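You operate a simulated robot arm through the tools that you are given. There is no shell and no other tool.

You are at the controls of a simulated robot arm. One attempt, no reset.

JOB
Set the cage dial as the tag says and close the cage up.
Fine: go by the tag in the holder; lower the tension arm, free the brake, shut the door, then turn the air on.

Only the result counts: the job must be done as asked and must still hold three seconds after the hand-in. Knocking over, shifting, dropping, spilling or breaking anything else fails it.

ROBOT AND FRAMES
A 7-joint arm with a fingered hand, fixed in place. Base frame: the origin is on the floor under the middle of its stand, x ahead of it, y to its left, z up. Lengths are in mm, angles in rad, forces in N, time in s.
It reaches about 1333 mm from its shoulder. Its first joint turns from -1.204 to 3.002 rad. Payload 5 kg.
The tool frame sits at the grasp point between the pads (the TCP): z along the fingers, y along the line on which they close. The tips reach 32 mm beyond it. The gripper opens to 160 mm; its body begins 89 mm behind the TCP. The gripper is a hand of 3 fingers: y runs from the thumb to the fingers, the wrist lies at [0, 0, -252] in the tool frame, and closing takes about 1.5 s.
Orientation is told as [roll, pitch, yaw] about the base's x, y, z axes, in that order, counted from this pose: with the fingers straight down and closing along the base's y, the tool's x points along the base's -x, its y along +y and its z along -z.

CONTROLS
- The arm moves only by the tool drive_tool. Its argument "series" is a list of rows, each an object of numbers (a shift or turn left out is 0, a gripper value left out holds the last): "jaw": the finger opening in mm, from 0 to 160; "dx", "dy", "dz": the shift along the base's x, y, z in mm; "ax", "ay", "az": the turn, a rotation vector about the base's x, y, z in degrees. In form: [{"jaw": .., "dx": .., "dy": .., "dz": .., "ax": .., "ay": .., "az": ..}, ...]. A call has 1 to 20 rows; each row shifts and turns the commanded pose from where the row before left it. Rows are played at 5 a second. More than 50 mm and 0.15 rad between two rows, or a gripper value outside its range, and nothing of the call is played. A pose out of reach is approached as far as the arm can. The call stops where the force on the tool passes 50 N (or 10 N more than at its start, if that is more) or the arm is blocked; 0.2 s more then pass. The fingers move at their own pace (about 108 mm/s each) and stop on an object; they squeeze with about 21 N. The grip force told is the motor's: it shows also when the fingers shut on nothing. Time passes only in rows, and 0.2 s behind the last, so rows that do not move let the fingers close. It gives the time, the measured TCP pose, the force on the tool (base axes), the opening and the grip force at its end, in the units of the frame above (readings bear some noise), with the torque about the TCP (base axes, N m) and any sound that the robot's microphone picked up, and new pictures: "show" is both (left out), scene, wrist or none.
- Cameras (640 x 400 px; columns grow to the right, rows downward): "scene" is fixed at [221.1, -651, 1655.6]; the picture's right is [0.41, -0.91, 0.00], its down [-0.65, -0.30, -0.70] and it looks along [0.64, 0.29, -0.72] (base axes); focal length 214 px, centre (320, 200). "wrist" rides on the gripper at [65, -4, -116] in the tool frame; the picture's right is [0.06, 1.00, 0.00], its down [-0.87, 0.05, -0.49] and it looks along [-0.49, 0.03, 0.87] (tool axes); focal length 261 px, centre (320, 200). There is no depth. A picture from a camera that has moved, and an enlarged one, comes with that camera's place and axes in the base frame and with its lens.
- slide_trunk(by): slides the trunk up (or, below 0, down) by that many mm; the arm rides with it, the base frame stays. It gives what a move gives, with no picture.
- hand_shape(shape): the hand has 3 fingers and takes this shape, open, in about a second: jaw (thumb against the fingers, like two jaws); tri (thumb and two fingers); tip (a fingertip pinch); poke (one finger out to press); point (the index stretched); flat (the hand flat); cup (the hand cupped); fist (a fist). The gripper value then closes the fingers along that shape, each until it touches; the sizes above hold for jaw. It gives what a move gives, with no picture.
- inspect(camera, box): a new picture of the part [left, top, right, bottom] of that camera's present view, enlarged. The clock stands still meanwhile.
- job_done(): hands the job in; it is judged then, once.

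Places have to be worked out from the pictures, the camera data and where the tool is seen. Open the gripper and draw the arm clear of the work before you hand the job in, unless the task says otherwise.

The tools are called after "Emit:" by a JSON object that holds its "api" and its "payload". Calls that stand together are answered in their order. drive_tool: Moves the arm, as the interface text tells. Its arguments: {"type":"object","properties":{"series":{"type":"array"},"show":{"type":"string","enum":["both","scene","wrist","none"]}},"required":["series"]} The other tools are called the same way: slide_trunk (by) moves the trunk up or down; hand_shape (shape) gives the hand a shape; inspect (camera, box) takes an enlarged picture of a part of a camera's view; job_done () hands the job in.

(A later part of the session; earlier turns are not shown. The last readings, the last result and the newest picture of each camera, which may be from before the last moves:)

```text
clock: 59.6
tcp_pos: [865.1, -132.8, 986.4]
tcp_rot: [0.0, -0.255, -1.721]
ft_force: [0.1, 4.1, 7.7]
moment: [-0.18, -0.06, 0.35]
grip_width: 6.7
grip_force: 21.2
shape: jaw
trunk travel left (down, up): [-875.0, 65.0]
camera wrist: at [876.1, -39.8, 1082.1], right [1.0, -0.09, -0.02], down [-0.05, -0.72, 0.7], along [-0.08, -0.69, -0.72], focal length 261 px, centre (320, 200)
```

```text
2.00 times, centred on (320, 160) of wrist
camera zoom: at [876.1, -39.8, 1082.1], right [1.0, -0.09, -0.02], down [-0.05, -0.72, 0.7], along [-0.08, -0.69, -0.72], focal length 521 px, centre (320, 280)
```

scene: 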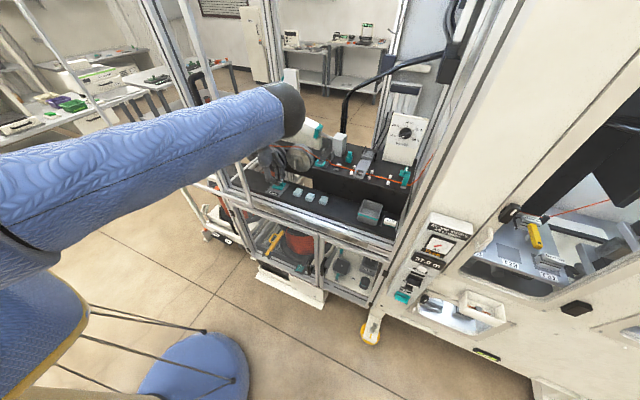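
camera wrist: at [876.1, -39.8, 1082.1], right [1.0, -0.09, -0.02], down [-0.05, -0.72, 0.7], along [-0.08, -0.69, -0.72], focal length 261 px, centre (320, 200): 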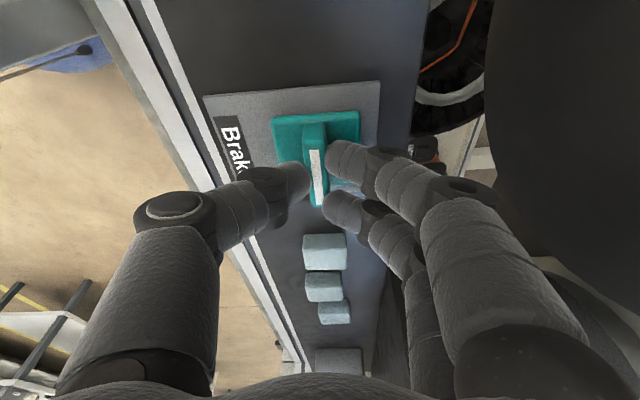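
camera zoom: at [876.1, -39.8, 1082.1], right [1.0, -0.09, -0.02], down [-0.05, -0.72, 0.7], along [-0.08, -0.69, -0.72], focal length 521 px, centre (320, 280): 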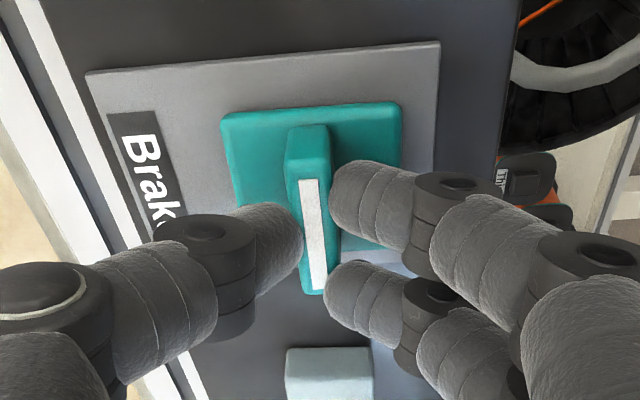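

It's against its stop: the base stays aligned with the plate and the torque rises. I open the fingers and rise straight up, then check.

Emit:
{"api": "drive_tool", "payload": {"series": [{"az": 4, "jaw": 50}, {}, {}, {"dz": 20}, {"dz": 35}, {"dz": 40}]}}

Emit:
{"api": "inspect", "payload": {"camera": "wrist", "box": [220, 20, 420, 220]}}

Emit:
{"api": "inspect", "payload": {"camera": "scene", "box": [250, 160, 310, 205]}}

```text
clock: 61.0
tcp_pos: [861.1, -133.6, 1083.9]
tcp_rot: [-0.002, -0.257, -1.651]
ft_force: [-0.2, 0.1, -0.8]
moment: [-0.01, -0.01, 0.02]
grip_width: 49.6
grip_force: 0.0
shape: jaw
trunk travel left (down, up): [-875.0, 65.0]
camera wrist: at [865.6, -40.1, 1178.3], right [1.0, -0.02, -0.02], down [0.0, -0.72, 0.7], along [-0.03, -0.7, -0.72], focal length 261 px, centre (320, 200)
```

scene: 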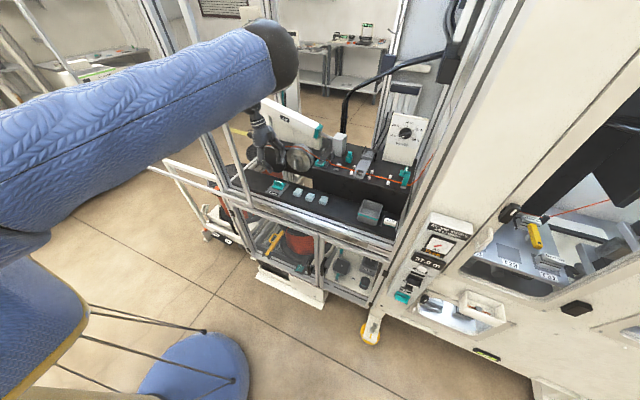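
wrist: 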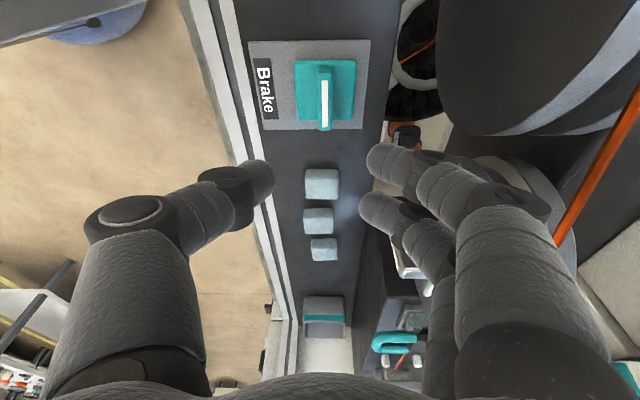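

```text
2.00 times, centred on (320, 120) of wrist
camera zoom: at [865.6, -40.1, 1178.3], right [1.0, -0.02, -0.02], down [0.0, -0.72, 0.7], along [-0.03, -0.7, -0.72], focal length 521 px, centre (320, 360)
```

zoom: 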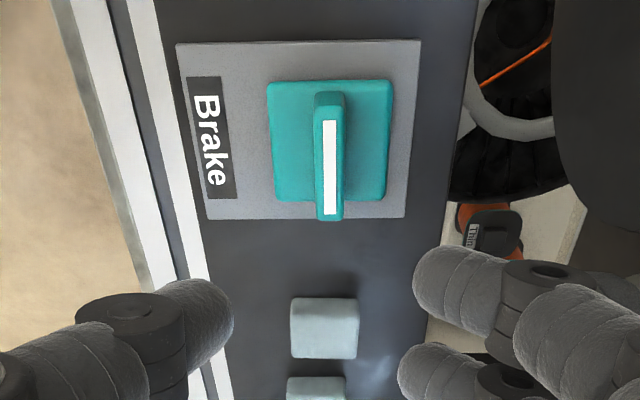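

```text
8.89 times, centred on (280, 182) of scene
camera zoom: at [221.1, -651.0, 1655.6], right [0.41, -0.91, 0.0], down [-0.65, -0.3, -0.7], along [0.64, 0.29, -0.72], focal length 1906 px, centre (676, 356)
```

zoom: 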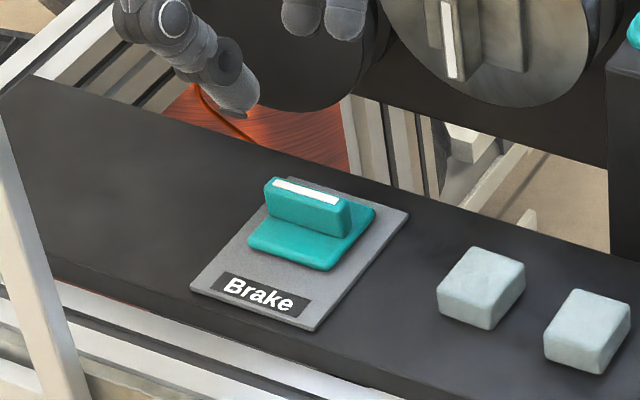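

The brake switch has turned a full quarter and stays. I check the panel display for any change and look at the door handle to plan the sliding.

Emit:
{"api": "inspect", "payload": {"camera": "scene", "box": [395, 205, 485, 310]}}

Emit:
{"api": "inspect", "payload": {"camera": "scene", "box": [100, 0, 300, 220]}}

Emit:
{"api": "inspect", "payload": {"camera": "scene", "box": [360, 100, 440, 250]}}

```text
3.81 times, centred on (440, 258) of scene
camera zoom: at [221.1, -651.0, 1655.6], right [0.41, -0.91, 0.0], down [-0.65, -0.3, -0.7], along [0.64, 0.29, -0.72], focal length 817 px, centre (-137, -19)
```

zoom: 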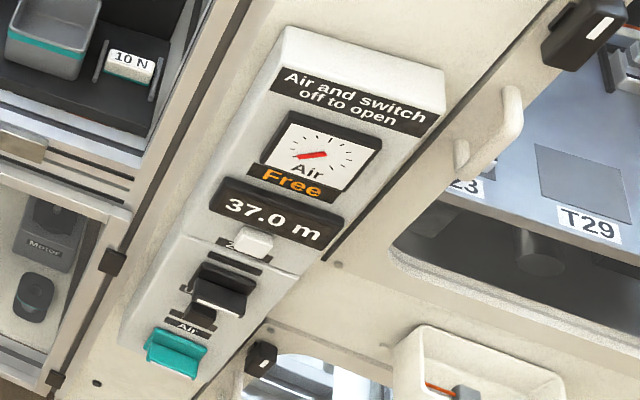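

```text
1.82 times, centred on (200, 110) of scene
camera zoom: at [221.1, -651.0, 1655.6], right [0.41, -0.91, 0.0], down [-0.65, -0.3, -0.7], along [0.64, 0.29, -0.72], focal length 390 px, centre (538, 364)
```

zoom: 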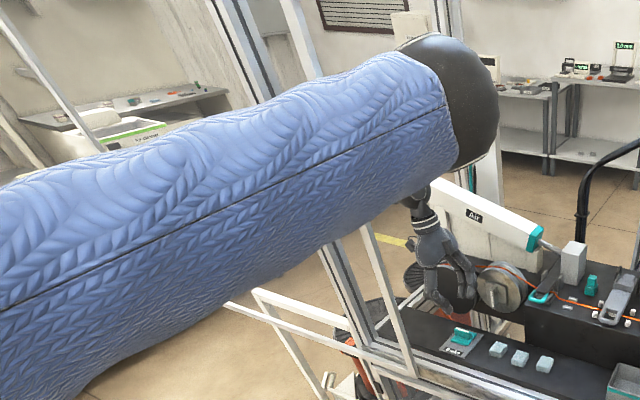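

```text
2.67 times, centred on (400, 175) of scene
camera zoom: at [221.1, -651.0, 1655.6], right [0.41, -0.91, 0.0], down [-0.65, -0.3, -0.7], along [0.64, 0.29, -0.72], focal length 572 px, centre (107, 267)
```

zoom: 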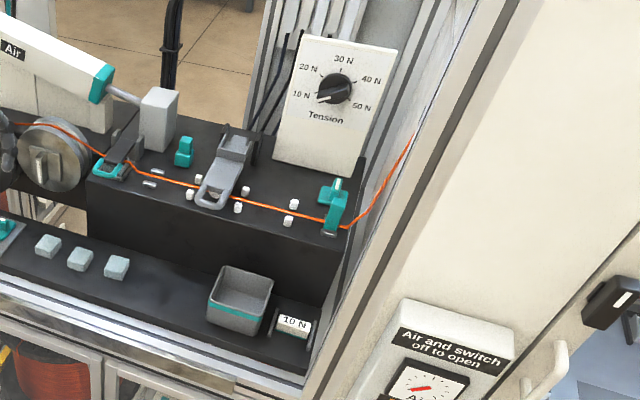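

The panel still shows "Free" (likely the door lock state), with Air and the switch off. Next is the door handle: a vertical black bar at about (682, -36), z 1329–1458. I first unwind the hand's yaw while rising and retreating from the cage.

Emit:
{"api": "drive_tool", "payload": {"series": [{"az": 8, "dx": -5, "dy": -10, "dz": 15}, {"az": 8, "dx": -5, "dy": -10, "dz": 15}, {"az": 8, "dx": -5, "dy": -10, "dz": 15}, {"az": 8, "dx": -5, "dy": -10, "dz": 15}, {"az": 8, "dx": -5, "dy": -10, "dz": 15}, {"az": 8, "dx": -5, "dy": -10, "dz": 15}, {"az": 8, "dx": -10, "dy": -10, "dz": 15}, {"az": 8, "dx": -10, "dy": -10, "dz": 15}, {"az": 8, "dx": -10, "dy": -5, "dz": 10}, {"az": 8, "dx": -15, "dz": 10}, {"az": 8, "dx": -20, "dz": 5}, {"az": 6.6, "dx": -30}]}}

```text
clock: 63.6
tcp_pos: [736.4, -219.2, 1227.4]
tcp_rot: [0.001, -0.256, 0.002]
ft_force: [0.6, 0.8, 0.0]
moment: [0.05, -0.05, 0.03]
grip_width: 49.6
grip_force: 0.1
shape: jaw
trunk travel left (down, up): [-875.0, 65.0]
camera wrist: at [644.9, -223.7, 1323.8], right [-0.06, 1.0, -0.02], down [0.72, 0.06, 0.7], along [0.7, 0.03, -0.72], focal length 261 px, centre (320, 200)
```

scene: 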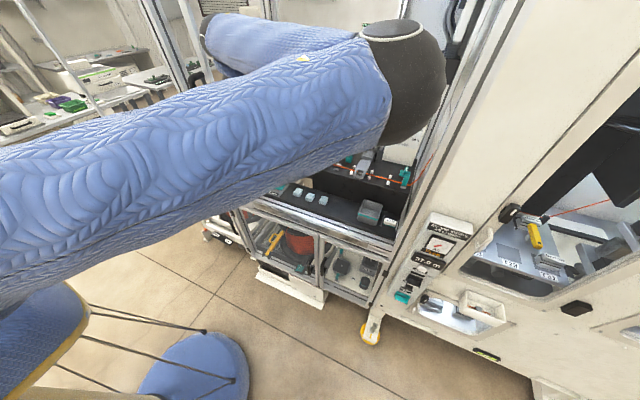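
wrist: 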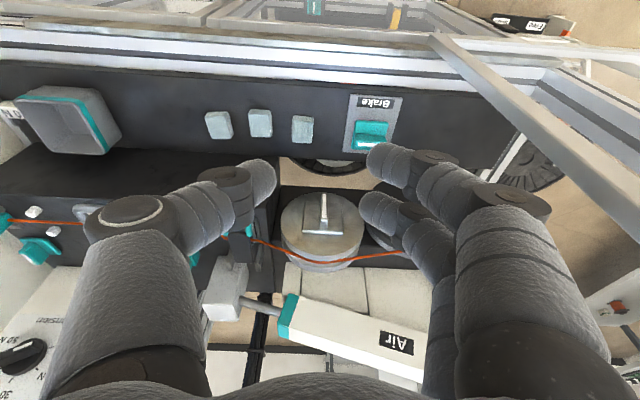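

The hand is upright again just outside the opening, clear of the door. I move back and up with the hand pitched 45° toward the door, ready to take the handle.

Emit:
{"api": "drive_tool", "payload": {"series": [{"dx": -30, "dz": 34, "ay": -6, "jaw": 80}, {"dx": -30, "dz": 34, "ay": -6}, {"dx": -30, "dz": 34, "ay": -6}, {"dx": -30, "dz": 34, "ay": -6}, {"dx": -25, "dz": 30, "ay": -6}, {}]}}

```text
clock: 65.0
tcp_pos: [644.1, -213.1, 1403.9]
tcp_rot: [-0.001, -0.777, 0.0]
ft_force: [-0.2, 0.0, 0.4]
moment: [-0.01, 0.01, -0.01]
grip_width: 79.5
grip_force: 0.0
shape: jaw
out of reach, approached as far as the arm can: row 4, 5
trunk travel left (down, up): [-875.0, 65.0]
camera wrist: at [518.8, -218.2, 1440.1], right [-0.04, 1.0, -0.04], down [0.27, 0.05, 0.96], along [0.96, 0.03, -0.28], focal length 261 px, centre (320, 200)
```

scene: 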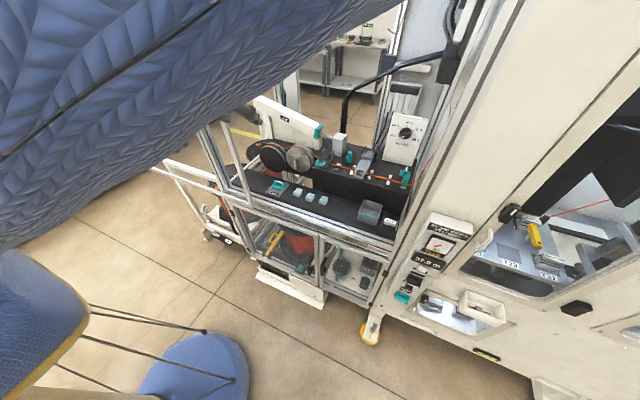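
wrist: 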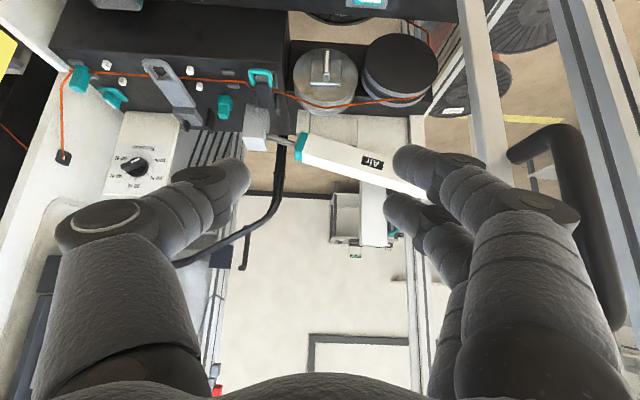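

The arm can't fold nearer than x≈644 at this pitch, so a steeper pitch (-30°) coming down from above onto the handle is better. I zoom on the handle to fix its position.

Emit:
{"api": "inspect", "payload": {"camera": "wrist", "box": [480, 100, 640, 340]}}

```text
1.67 times, centred on (560, 220) of wrist
camera zoom: at [518.8, -218.2, 1440.1], right [-0.04, 1.0, -0.04], down [0.27, 0.05, 0.96], along [0.96, 0.03, -0.28], focal length 434 px, centre (-80, 167)
```

zoom: 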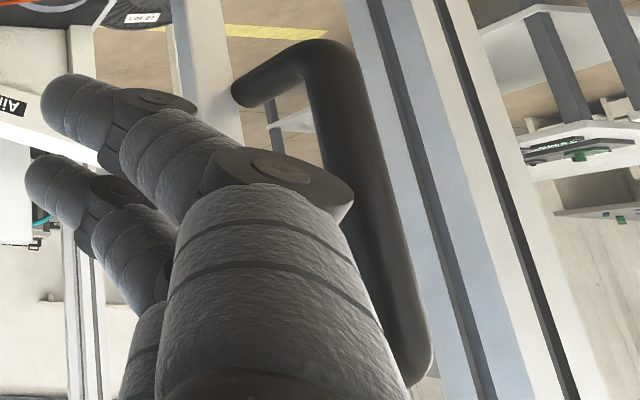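

The handle bar is vertical at about (680, -38), z 1335–1455. I rise, steepen to -30° pitch, and move over above it with the fingers open.

Emit:
{"api": "drive_tool", "payload": {"series": [{"dx": 12, "dz": 42, "ay": 4.8}, {"dx": 12, "dz": 42, "ay": 4.8}, {"dx": 12, "dz": 42, "ay": 4.9}, {"dy": 44}, {"dy": 44}, {"dy": 44}, {"dy": 43}, {}]}}

Emit:
{"api": "inspect", "payload": {"camera": "wrist", "box": [200, 0, 440, 240]}}

```text
clock: 66.8
tcp_pos: [683.4, -42.0, 1532.9]
tcp_rot: [0.002, -0.527, -0.002]
ft_force: [0.2, -0.8, 0.3]
moment: [0.05, -0.02, -0.02]
grip_width: 79.4
grip_force: 0.0
shape: jaw
trunk travel left (down, up): [-875.0, 65.0]
camera wrist: at [570.7, -45.3, 1599.2], right [-0.05, 1.0, -0.03], down [0.5, 0.05, 0.86], along [0.86, 0.03, -0.51], focal length 261 px, centre (320, 200)
```

scene: 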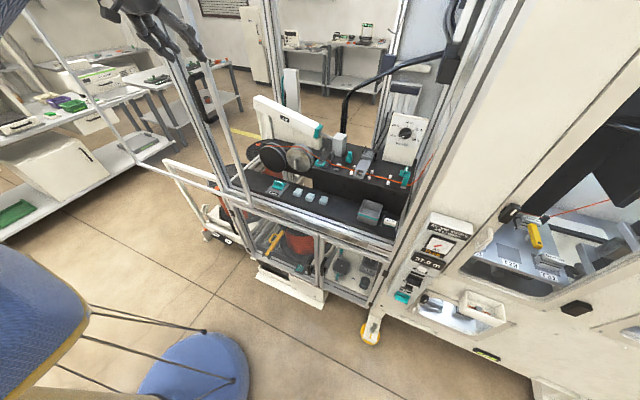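
wrist: 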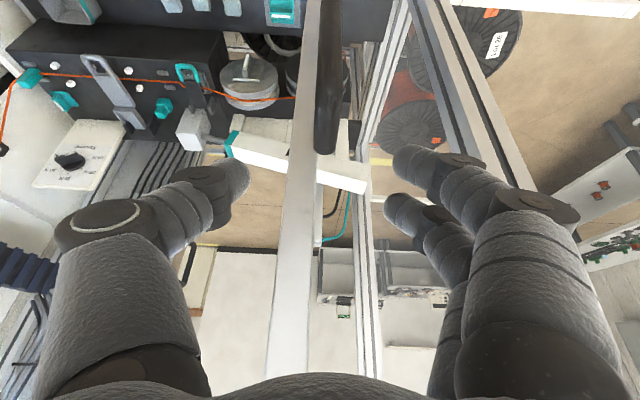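

```text
1.67 times, centred on (320, 120) of wrist
camera zoom: at [570.7, -45.3, 1599.2], right [-0.05, 1.0, -0.03], down [0.5, 0.05, 0.86], along [0.86, 0.03, -0.51], focal length 434 px, centre (320, 333)
```

zoom: 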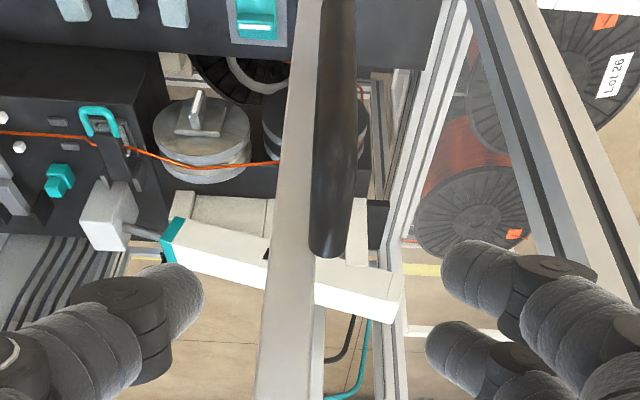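

The handle top is centred between my fingers (y≈-39). I shift 2.5 mm, descend 92 mm so the fingers straddle the bar, and close on it.

Emit:
{"api": "drive_tool", "payload": {"series": [{"dy": 2.5, "dz": -32}, {"dz": -30}, {"dz": -30}, {"jaw": 50}, {"jaw": 20}, {"jaw": 5}, {}, {}]}}

Emit:
{"api": "inspect", "payload": {"camera": "wrist", "box": [200, 0, 440, 240]}}

```text
clock: 68.6
tcp_pos: [679.4, -37.5, 1437.7]
tcp_rot: [0.0, -0.524, -0.002]
ft_force: [1.8, -3.4, -1.8]
moment: [0.01, -0.02, -0.04]
grip_width: 3.0
grip_force: 21.1
shape: jaw
trunk travel left (down, up): [-875.0, 65.0]
camera wrist: at [567.0, -40.6, 1504.9], right [-0.05, 1.0, -0.03], down [0.51, 0.05, 0.86], along [0.86, 0.03, -0.51], focal length 261 px, centre (320, 200)
```

scene: 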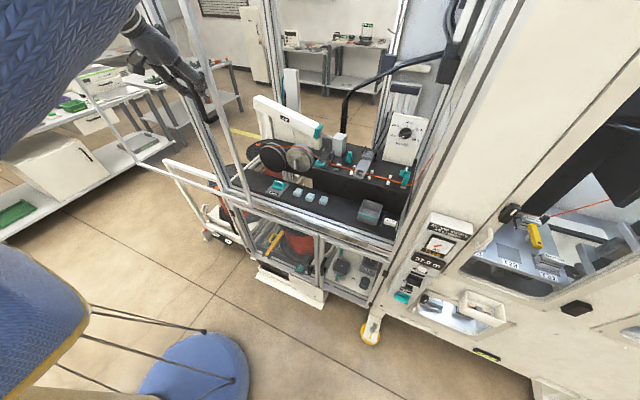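
wrist: 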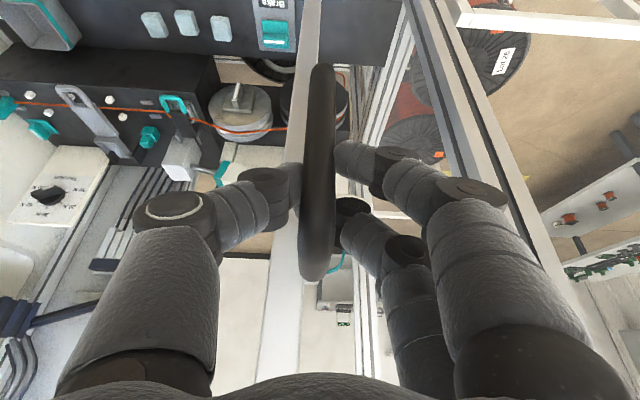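

```text
1.67 times, centred on (320, 120) of wrist
camera zoom: at [567.0, -40.6, 1504.9], right [-0.05, 1.0, -0.03], down [0.51, 0.05, 0.86], along [0.86, 0.03, -0.51], focal length 434 px, centre (320, 333)
```

zoom: 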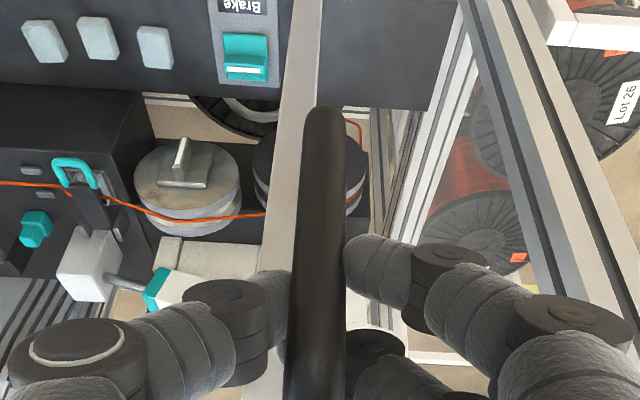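

The handle bar is caught between the thumb and the fingers. I pull gently toward -y and check that the door follows.

Emit:
{"api": "drive_tool", "payload": {"series": [{"dy": -10}, {"dy": -15}, {"dy": -20}, {"dy": -20}]}}

```text
clock: 69.6
tcp_pos: [679.7, -103.5, 1437.6]
tcp_rot: [0.001, -0.526, -0.002]
ft_force: [1.3, 1.9, 1.0]
moment: [0.22, 0.02, -0.03]
grip_width: 2.6
grip_force: 20.7
shape: jaw
trunk travel left (down, up): [-875.0, 65.0]
camera wrist: at [567.0, -107.1, 1504.7], right [-0.05, 1.0, -0.03], down [0.5, 0.05, 0.86], along [0.86, 0.03, -0.51], focal length 261 px, centre (320, 200)
```

scene: 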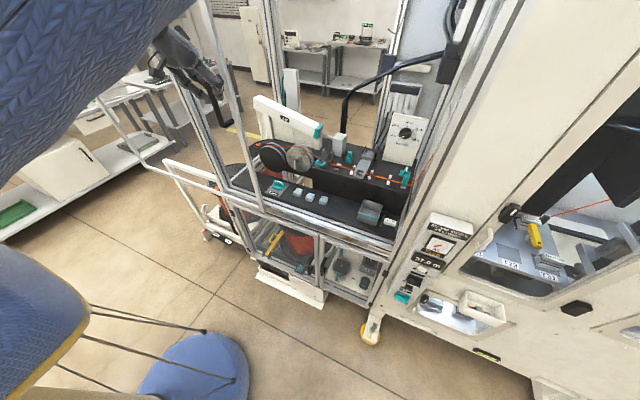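
wrist: 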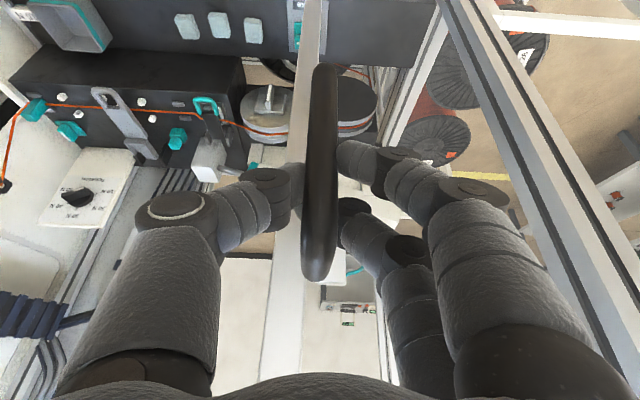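

The door slides freely with the hand. I continue pulling it toward the right post in steady steps.

Emit:
{"api": "drive_tool", "payload": {"series": [{"dy": -25}, {"dy": -25}, {"dy": -25}, {"dy": -25}, {"dy": -25}, {"dy": -25}, {"dy": -25}, {"dy": -25}, {"dy": -25}, {"dy": -25}, {"dy": -25}, {"dy": -25}, {"dy": -25}, {"dy": -25}, {"dy": -25}, {"dy": -25}, {"dy": -25}, {"dy": -25}]}}

```text
clock: 73.4
tcp_pos: [680.9, -554.8, 1439.1]
tcp_rot: [0.002, -0.528, -0.002]
ft_force: [-5.6, 1.1, -1.9]
moment: [0.15, 0.18, 0.01]
grip_width: 2.4
grip_force: 21.3
shape: jaw
trunk travel left (down, up): [-875.0, 65.0]
camera wrist: at [568.3, -558.0, 1505.6], right [-0.05, 1.0, -0.03], down [0.5, 0.05, 0.86], along [0.86, 0.03, -0.51], focal length 261 px, centre (320, 200)
```

scene: 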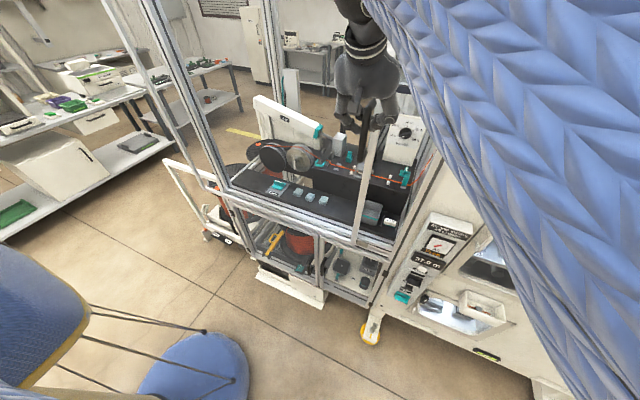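
wrist: 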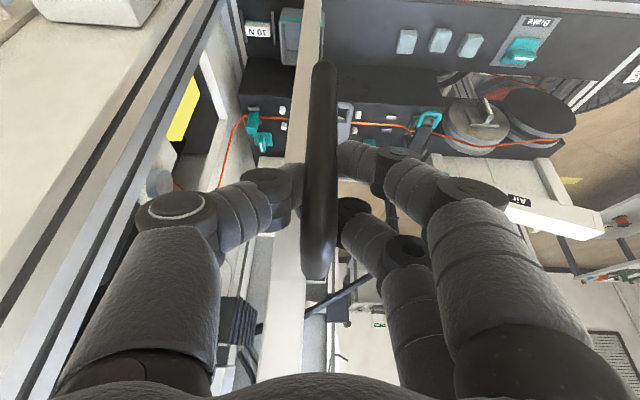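

The door is about three quarters shut. I continue in smaller steps toward the right post.

Emit:
{"api": "drive_tool", "payload": {"series": [{"dy": -20}, {"dy": -20}, {"dy": -20}, {"dy": -20}, {"dy": -20}, {"dy": -20}, {"dy": -15}, {"dy": -10}]}}

Emit:
{"api": "inspect", "payload": {"camera": "wrist", "box": [120, 0, 380, 240]}}

Emit:
{"api": "inspect", "payload": {"camera": "scene", "box": [340, 120, 440, 270]}}

```text
clock: 75.2
tcp_pos: [681.0, -697.2, 1439.5]
tcp_rot: [0.002, -0.528, -0.002]
ft_force: [1.0, 2.6, 1.4]
moment: [0.22, 0.04, 0.0]
grip_width: 2.0
grip_force: 21.4
shape: jaw
trunk travel left (down, up): [-875.0, 65.0]
camera wrist: at [568.2, -701.2, 1505.3], right [-0.05, 1.0, -0.03], down [0.5, 0.05, 0.86], along [0.86, 0.03, -0.51], focal length 261 px, centre (320, 200)
```

scene: 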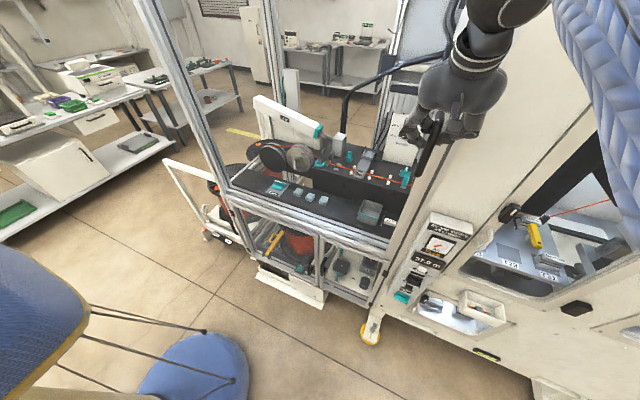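
wrist: 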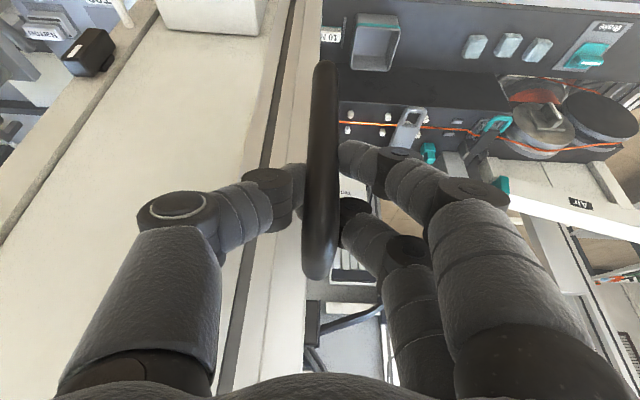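

```text
1.67 times, centred on (250, 120) of wrist
camera zoom: at [568.2, -701.2, 1505.3], right [-0.05, 1.0, -0.03], down [0.5, 0.05, 0.86], along [0.86, 0.03, -0.51], focal length 434 px, centre (437, 333)
```

zoom: 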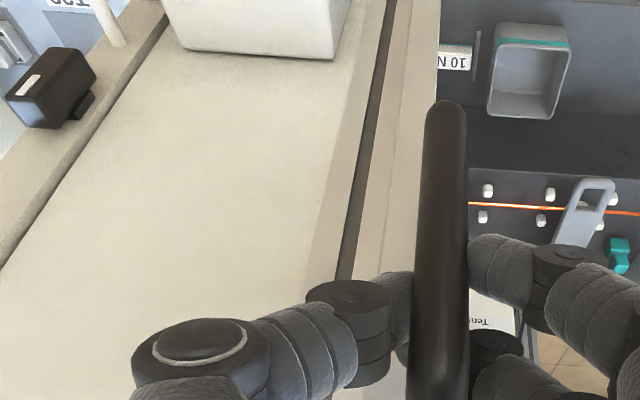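

```text
2.67 times, centred on (390, 195) of scene
camera zoom: at [221.1, -651.0, 1655.6], right [0.41, -0.91, 0.0], down [-0.65, -0.3, -0.7], along [0.64, 0.29, -0.72], focal length 572 px, centre (133, 213)
```

zoom: 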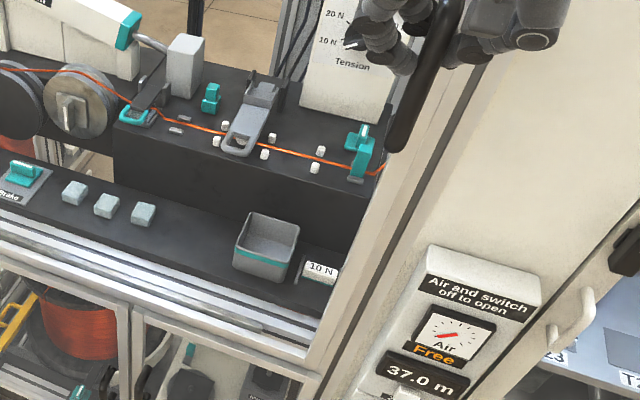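

The door's leading post is almost at the right post. I go on in 8 mm steps watching the force for the closing stop.

Emit:
{"api": "drive_tool", "payload": {"series": [{"dy": -8}, {"dy": -8}, {"dy": -8}], "show": "none"}}

Emit:
{"api": "drive_tool", "payload": {"series": [{"dy": -8}, {"dy": -8}]}}

```text
clock: 76.0
tcp_pos: [680.5, -719.2, 1439.7]
tcp_rot: [-0.002, -0.524, 0.0]
ft_force: [-1.2, 4.9, -1.7]
moment: [0.2, 0.08, 0.0]
grip_width: 2.4
grip_force: 21.0
shape: jaw
trunk travel left (down, up): [-875.0, 65.0]
```

```text
clock: 76.6
tcp_pos: [680.7, -729.8, 1441.5]
tcp_rot: [-0.003, -0.526, 0.006]
ft_force: [-10.6, 33.6, 0.2]
moment: [0.45, 0.31, 0.3]
grip_width: 3.7
grip_force: 20.6
shape: jaw
trunk travel left (down, up): [-875.0, 65.0]
camera wrist: at [567.8, -733.9, 1507.7], right [-0.06, 1.0, -0.03], down [0.5, 0.06, 0.86], along [0.86, 0.03, -0.51], focal length 261 px, centre (320, 200)
```

scene: 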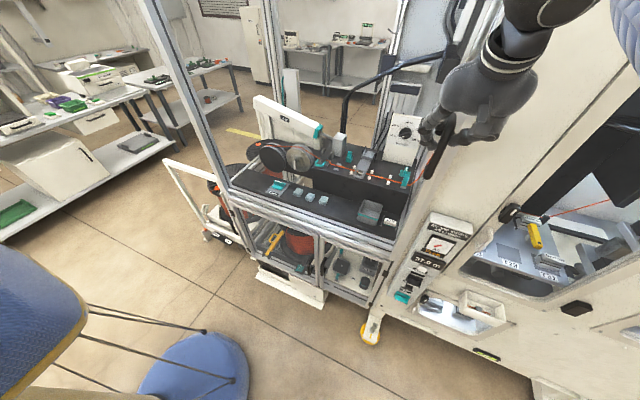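
wrist: 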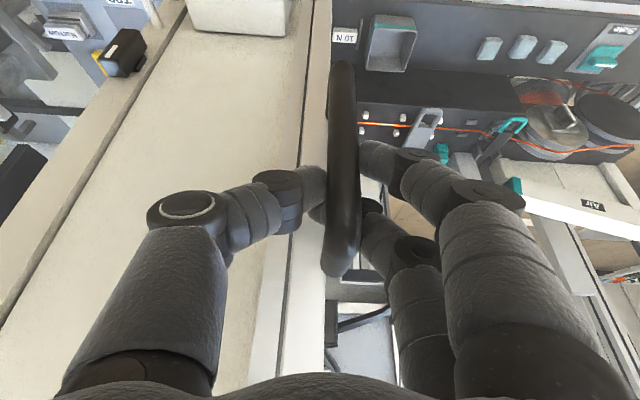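

The force rose to 34 N at y≈-730: the door has met its stop. I open the fingers and draw back from the handle, then check that the door is fully shut.

Emit:
{"api": "drive_tool", "payload": {"series": [{"dy": 4, "jaw": 70}, {}, {}, {"dx": -30}, {"dx": -40}, {"dx": -40}]}}

Emit:
{"api": "inspect", "payload": {"camera": "wrist", "box": [200, 0, 440, 240]}}

Emit:
{"api": "inspect", "payload": {"camera": "scene", "box": [340, 100, 460, 300]}}

Emit:
{"api": "inspect", "payload": {"camera": "scene", "box": [140, 80, 280, 260]}}

```text
clock: 78.0
tcp_pos: [672.5, -728.9, 1429.2]
tcp_rot: [0.001, -0.528, -0.003]
ft_force: [0.2, -0.1, 0.1]
moment: [0.0, 0.0, -0.02]
grip_width: 69.6
grip_force: 0.0
shape: jaw
out of reach, approached as far as the arm can: row 4, 5, 6
trunk travel left (down, up): [-875.0, 65.0]
camera wrist: at [560.8, -732.2, 1496.9], right [-0.05, 1.0, -0.03], down [0.5, 0.05, 0.86], along [0.86, 0.03, -0.51], focal length 261 px, centre (320, 200)
```

scene: 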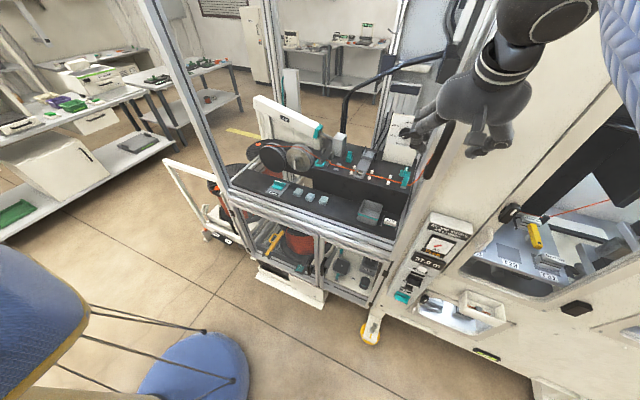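
wrist: 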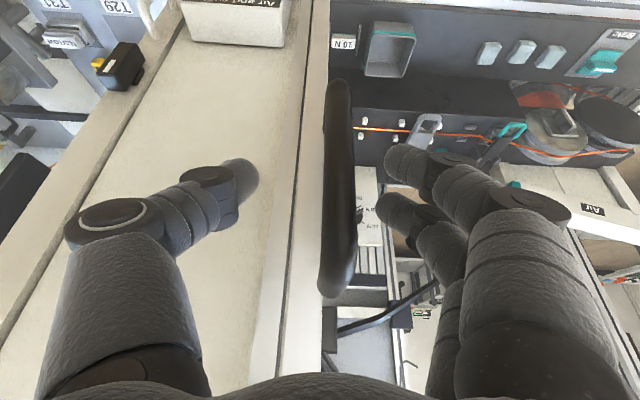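

```text
1.67 times, centred on (320, 120) of wrist
camera zoom: at [560.8, -732.2, 1496.9], right [-0.05, 1.0, -0.03], down [0.5, 0.05, 0.86], along [0.86, 0.03, -0.51], focal length 434 px, centre (320, 333)
```

zoom: 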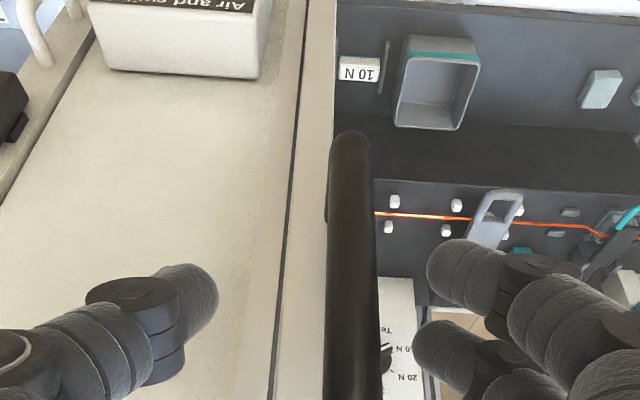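

```text
2.00 times, centred on (400, 200) of scene
camera zoom: at [221.1, -651.0, 1655.6], right [0.41, -0.91, 0.0], down [-0.65, -0.3, -0.7], along [0.64, 0.29, -0.72], focal length 429 px, centre (160, 200)
```

zoom: 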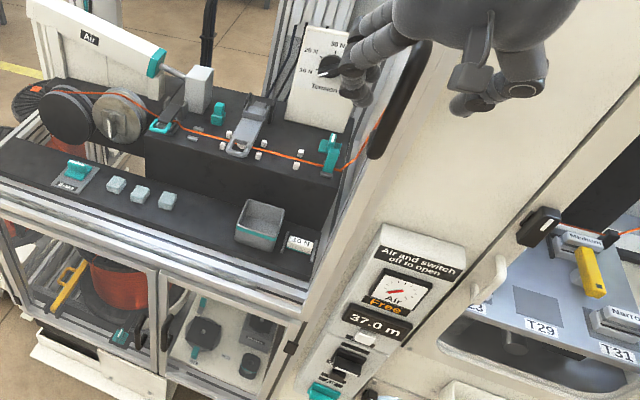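

```text
2.22 times, centred on (210, 170) of scene
camera zoom: at [221.1, -651.0, 1655.6], right [0.41, -0.91, 0.0], down [-0.65, -0.3, -0.7], along [0.64, 0.29, -0.72], focal length 477 px, centre (564, 267)
```

zoom: 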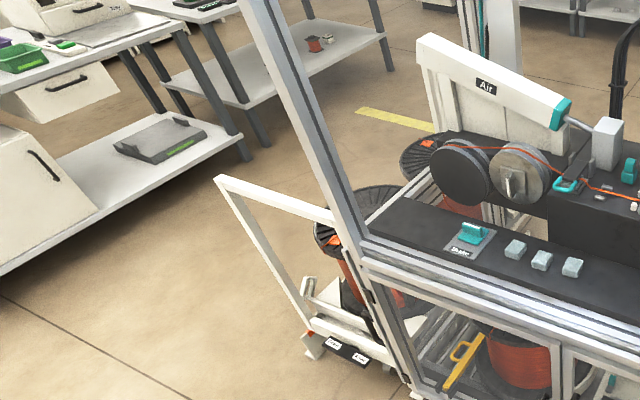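

The door looks shut, with its trailing post at the left cage post. The arm can't fold straight back here, so I lift the open fingers up off the handle instead.

Emit:
{"api": "drive_tool", "payload": {"series": [{"dz": 30}, {"dz": 30}, {"dz": 30}], "show": "wrist"}}

```text
clock: 78.8
tcp_pos: [686.7, -725.2, 1516.5]
tcp_rot: [-0.002, -0.525, -0.001]
ft_force: [0.1, 0.0, -0.2]
moment: [-0.01, -0.01, -0.05]
grip_width: 69.9
grip_force: 0.1
shape: jaw
out of reach, approached as far as the arm can: row 1, 2
trunk travel left (down, up): [-875.0, 65.0]
camera wrist: at [575.5, -728.7, 1583.7], right [-0.05, 1.0, -0.03], down [0.5, 0.05, 0.86], along [0.86, 0.03, -0.51], focal length 261 px, centre (320, 200)
```

wrist: 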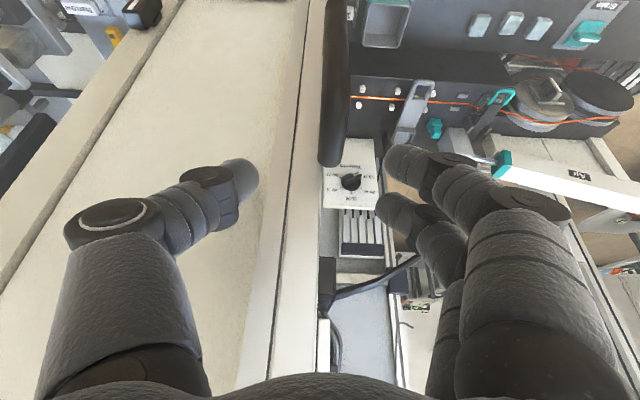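

The fingers are clear above the handle. I look closely at the gap between the door's leading post and the right post.

Emit:
{"api": "inspect", "payload": {"camera": "wrist", "box": [240, 0, 400, 200]}}

Emit:
{"api": "inspect", "payload": {"camera": "scene", "box": [370, 130, 450, 260]}}

Emit:
{"api": "inspect", "payload": {"camera": "wrist", "box": [200, 160, 400, 400]}}

```text
2.00 times, centred on (320, 100) of wrist
camera zoom: at [575.5, -728.7, 1583.7], right [-0.05, 1.0, -0.03], down [0.5, 0.05, 0.86], along [0.86, 0.03, -0.51], focal length 521 px, centre (320, 400)
```

zoom: 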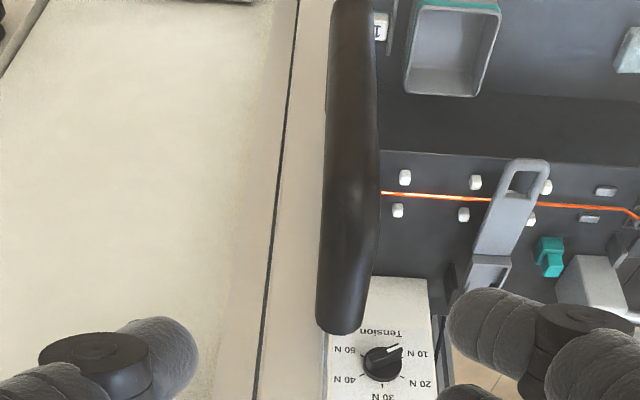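

```text
3.08 times, centred on (410, 195) of scene
camera zoom: at [221.1, -651.0, 1655.6], right [0.41, -0.91, 0.0], down [-0.65, -0.3, -0.7], along [0.64, 0.29, -0.72], focal length 660 px, centre (43, 215)
```

zoom: 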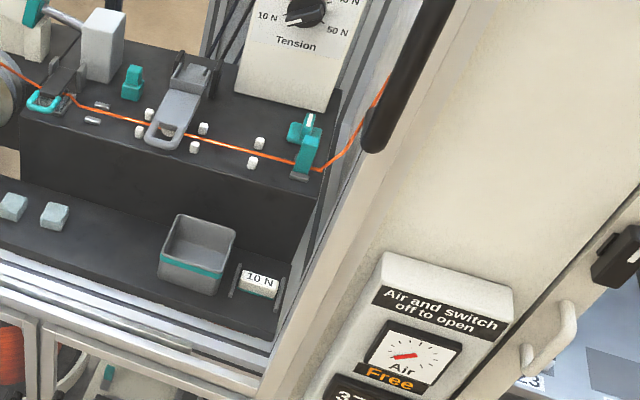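

```text
1.67 times, centred on (300, 280) of wrist
camera zoom: at [575.5, -728.7, 1583.7], right [-0.05, 1.0, -0.03], down [0.5, 0.05, 0.86], along [0.86, 0.03, -0.51], focal length 434 px, centre (353, 67)
```

zoom: 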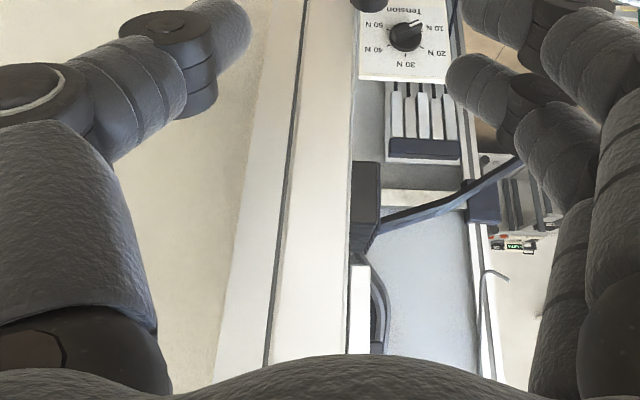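

Only a thin seam remains, so the door is shut. Next the Air switch on the right panel at about (686, -834, 690); I move away from the handle to free space and turn the hand to point ahead.

Emit:
{"api": "drive_tool", "payload": {"series": [{"dy": 38}, {"dy": 38}, {"dy": 38}, {"dy": 38}, {"ay": -7.5, "dx": -6}, {"ay": -7.5, "dx": -6}, {"ay": -7.5, "dx": -6}, {"ay": -7.5, "dx": -6}, {"ay": -7.5, "dx": -6}, {"ay": -7.5, "dx": -6}, {"ay": -7.5, "dx": -6}, {"ay": -7.5, "dx": -6}]}}

```text
clock: 81.4
tcp_pos: [638.2, -574.5, 1516.8]
tcp_rot: [3.125, -1.569, -3.128]
ft_force: [0.5, -1.2, -0.1]
moment: [-0.03, 0.03, -0.02]
grip_width: 70.0
grip_force: 0.2
shape: jaw
trunk travel left (down, up): [-875.0, 65.0]
camera wrist: at [525.1, -577.8, 1451.4], right [0.0, 1.0, -0.06], down [-0.49, 0.06, 0.87], along [0.87, 0.03, 0.49], focal length 261 px, centre (320, 200)
```

scene: 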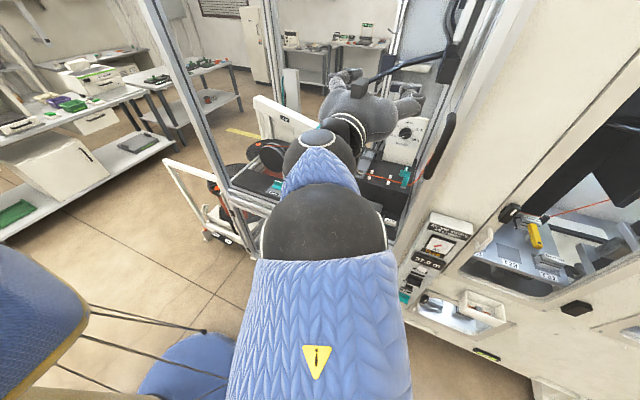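
wrist: 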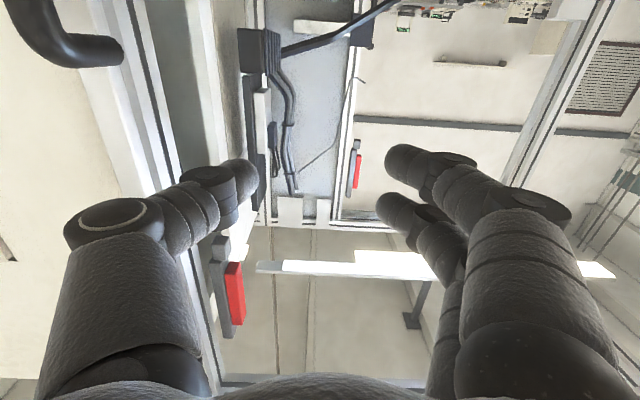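

The view upward shows two grey-and-red parts near the top of the frame; I zoom on them since they may be the door interlock.

Emit:
{"api": "inspect", "payload": {"camera": "wrist", "box": [160, 200, 300, 360]}}

Emit:
{"api": "inspect", "payload": {"camera": "wrist", "box": [40, 0, 260, 180]}}

Emit:
{"api": "inspect", "payload": {"camera": "wrist", "box": [230, 60, 420, 240]}}

```text
2.50 times, centred on (230, 280) of wrist
camera zoom: at [525.1, -577.8, 1451.4], right [0.0, 1.0, -0.06], down [-0.49, 0.06, 0.87], along [0.87, 0.03, 0.49], focal length 652 px, centre (545, 0)
```

zoom: 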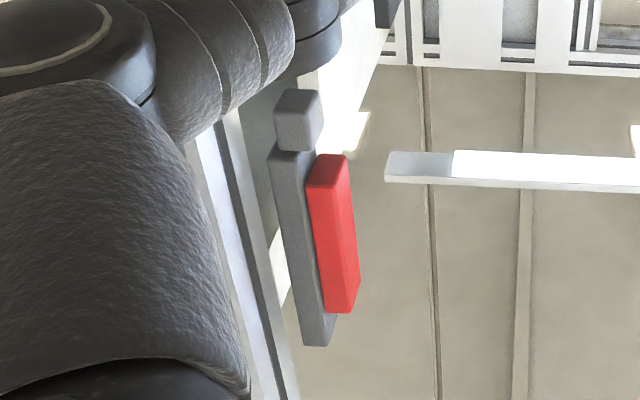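

```text
2.22 times, centred on (150, 90) of wrist
camera zoom: at [525.1, -577.8, 1451.4], right [0.0, 1.0, -0.06], down [-0.49, 0.06, 0.87], along [0.87, 0.03, 0.49], focal length 579 px, centre (698, 444)
```

zoom: 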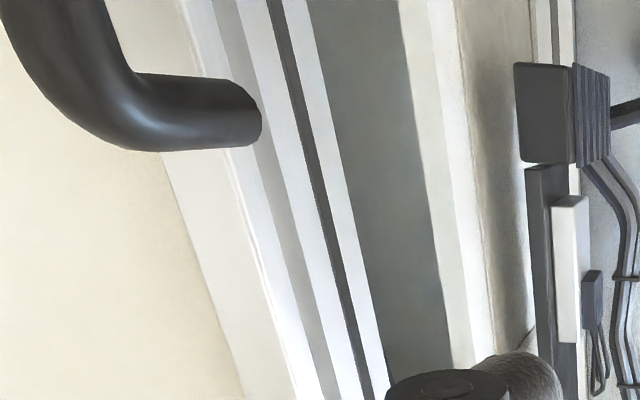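

```text
2.22 times, centred on (325, 150) of wrist
camera zoom: at [525.1, -577.8, 1451.4], right [0.0, 1.0, -0.06], down [-0.49, 0.06, 0.87], along [0.87, 0.03, 0.49], focal length 579 px, centre (309, 311)
```

zoom: 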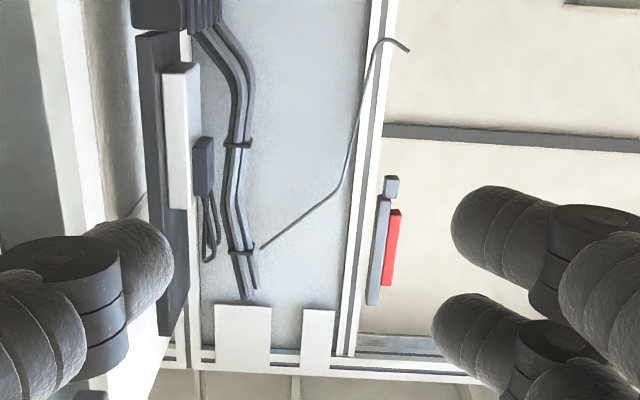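

Those red parts aren't related to the latch; the door post sits fully over the right frame post. I now lower the trunk 500 mm so the Air switch at z≈690 is at a comfortable height.

Emit:
{"api": "slide_trunk", "payload": {"by": -500}}

```text
refused: -500 is not a number from -400 to 400
```

Emit:
{"api": "slide_trunk", "payload": {"by": -400}}

```text
clock: 85.2
tcp_pos: [639.0, -574.1, 1115.8]
tcp_rot: [2.912, -1.567, -2.913]
ft_force: [-0.4, 0.2, -0.6]
moment: [-0.01, -0.01, 0.0]
grip_width: 70.0
grip_force: 0.0
shape: jaw
trunk travel left (down, up): [-475.0, 465.0]
```

The trunk is limited to 400 mm per call; I slide another 100 mm down.

Emit:
{"api": "slide_trunk", "payload": {"by": -100}}

Emit:
{"api": "drive_tool", "payload": {"series": [{"dx": -15, "dy": -15, "dz": -15}, {"dx": -15, "dy": -20, "dz": -20}]}}

```text
clock: 86.6
tcp_pos: [639.6, -574.1, 1017.1]
tcp_rot: [2.96, -1.567, -2.961]
ft_force: [0.3, 0.7, -0.1]
moment: [-0.03, 0.01, -0.03]
grip_width: 70.0
grip_force: 0.0
shape: jaw
trunk travel left (down, up): [-375.0, 565.0]
```

```text
clock: 87.2
tcp_pos: [608.9, -609.7, 981.2]
tcp_rot: [3.054, -1.568, -3.054]
ft_force: [-0.2, -0.1, -0.2]
moment: [-0.03, 0.02, 0.01]
grip_width: 69.7
grip_force: 0.0
shape: jaw
trunk travel left (down, up): [-375.0, 565.0]
camera wrist: at [494.7, -613.2, 915.7], right [0.0, 1.0, -0.06], down [-0.49, 0.05, 0.87], along [0.87, 0.03, 0.49], focal length 261 px, centre (320, 200)
```

scene: 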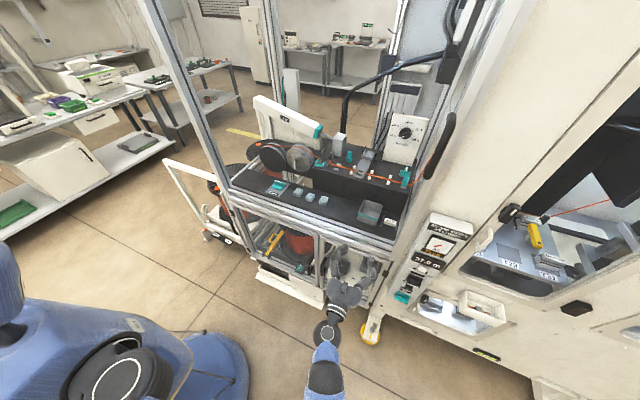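
wrist: 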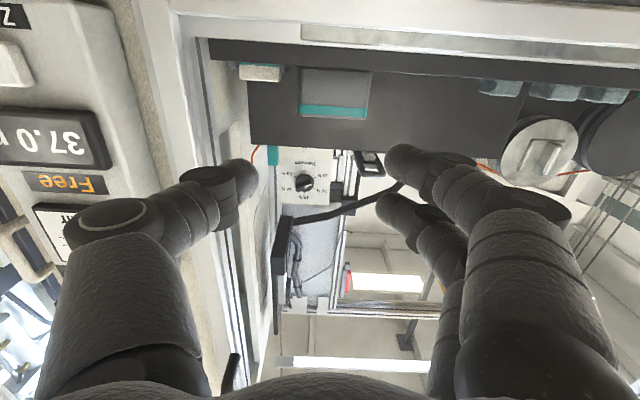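

The scene now shows the hand low in front of the cabinet. I roll the hand +90° (fingers up, thumb down) and go down and back to face the panel's Air switch.

Emit:
{"api": "drive_tool", "payload": {"series": [{"ax": 8.2, "dx": -5, "dz": -15}, {"ax": 8.2, "dx": -5, "dz": -20}, {"ax": 8.2, "dx": -5, "dz": -20}, {"ax": 8.2, "dx": -5, "dz": -20}, {"ax": 8.2, "dx": -5, "dz": -20}, {"ax": 8.2, "dx": -5, "dz": -20}, {"ax": 8.2, "dx": -5, "dz": -20}, {"ax": 8.2, "dx": -5, "dz": -20}, {"ax": 8.2, "dx": -5, "dz": -20}, {"ax": 8.2, "dx": -5, "dz": -20}, {"ax": 8.0, "dx": -5, "dz": -20}]}}

Emit:
{"api": "inspect", "payload": {"camera": "scene", "box": [370, 200, 490, 320]}}

```text
clock: 89.6
tcp_pos: [554.2, -610.0, 765.5]
tcp_rot: [1.569, 0.003, -1.574]
ft_force: [0.8, 0.2, -0.5]
moment: [0.02, 0.01, 0.01]
grip_width: 69.8
grip_force: 0.1
shape: jaw
trunk travel left (down, up): [-375.0, 565.0]
camera wrist: at [441.1, -543.6, 761.5], right [0.0, 0.06, 1.0], down [-0.49, -0.87, 0.05], along [0.87, -0.49, 0.03], focal length 261 px, centre (320, 200)
```

scene: 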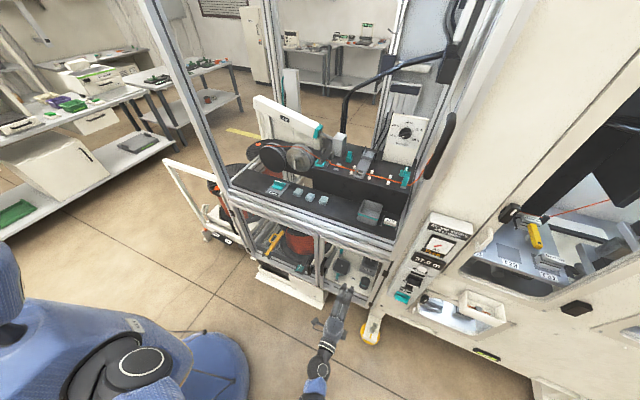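
wrist: 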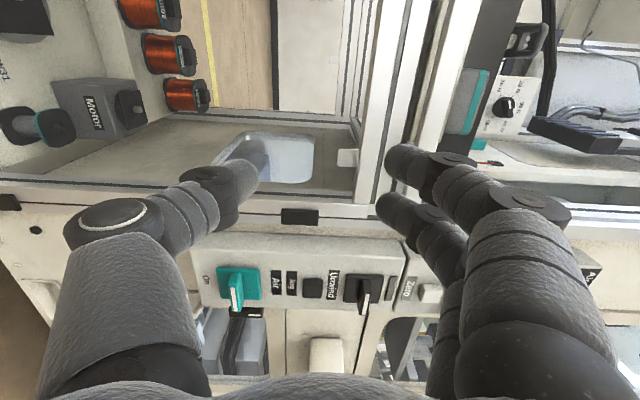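

```text
3.33 times, centred on (430, 260) of scene
camera zoom: at [221.1, -651.0, 1655.6], right [0.41, -0.91, 0.0], down [-0.65, -0.3, -0.7], along [0.64, 0.29, -0.72], focal length 715 px, centre (-47, 0)
```

zoom: 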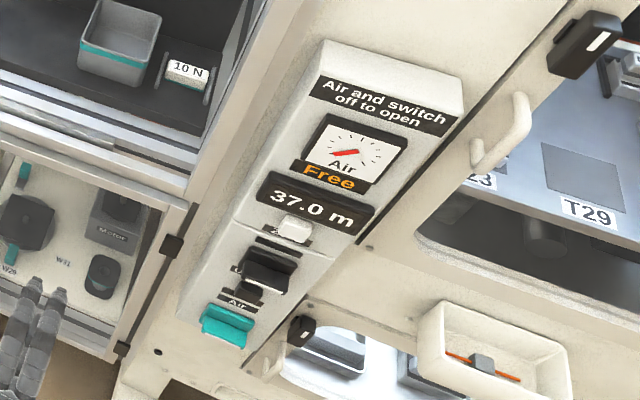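

The wrist view now shows the panel (rotated): I zoom on the Air switch and labels.

Emit:
{"api": "inspect", "payload": {"camera": "wrist", "box": [190, 225, 340, 330]}}

Emit:
{"api": "inspect", "payload": {"camera": "wrist", "box": [300, 225, 450, 330]}}

```text
3.81 times, centred on (265, 278) of wrist
camera zoom: at [441.1, -543.6, 761.5], right [0.0, 0.06, 1.0], down [-0.49, -0.87, 0.05], along [0.87, -0.49, 0.03], focal length 993 px, centre (530, -95)
```

zoom: 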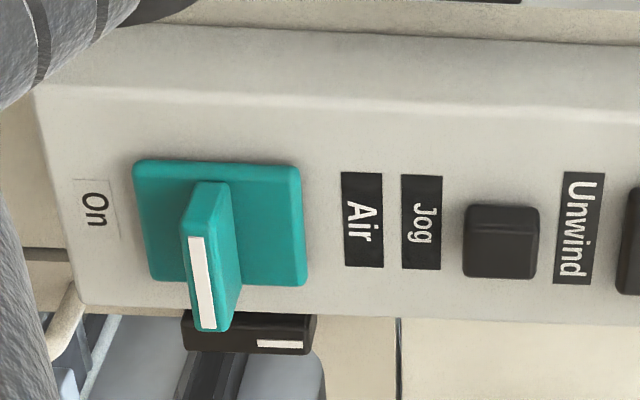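

```text
3.81 times, centred on (375, 278) of wrist
camera zoom: at [441.1, -543.6, 761.5], right [0.0, 0.06, 1.0], down [-0.49, -0.87, 0.05], along [0.87, -0.49, 0.03], focal length 993 px, centre (110, -95)
```

zoom: 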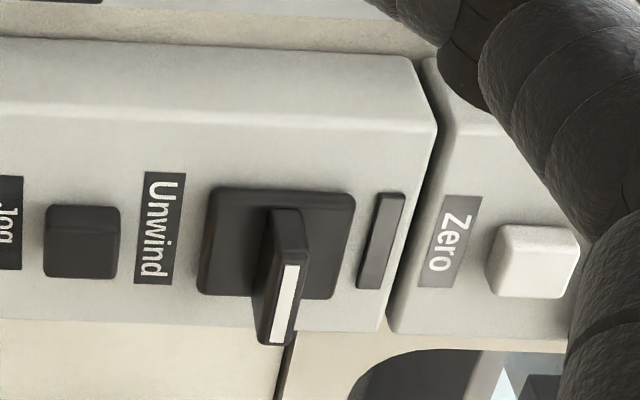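

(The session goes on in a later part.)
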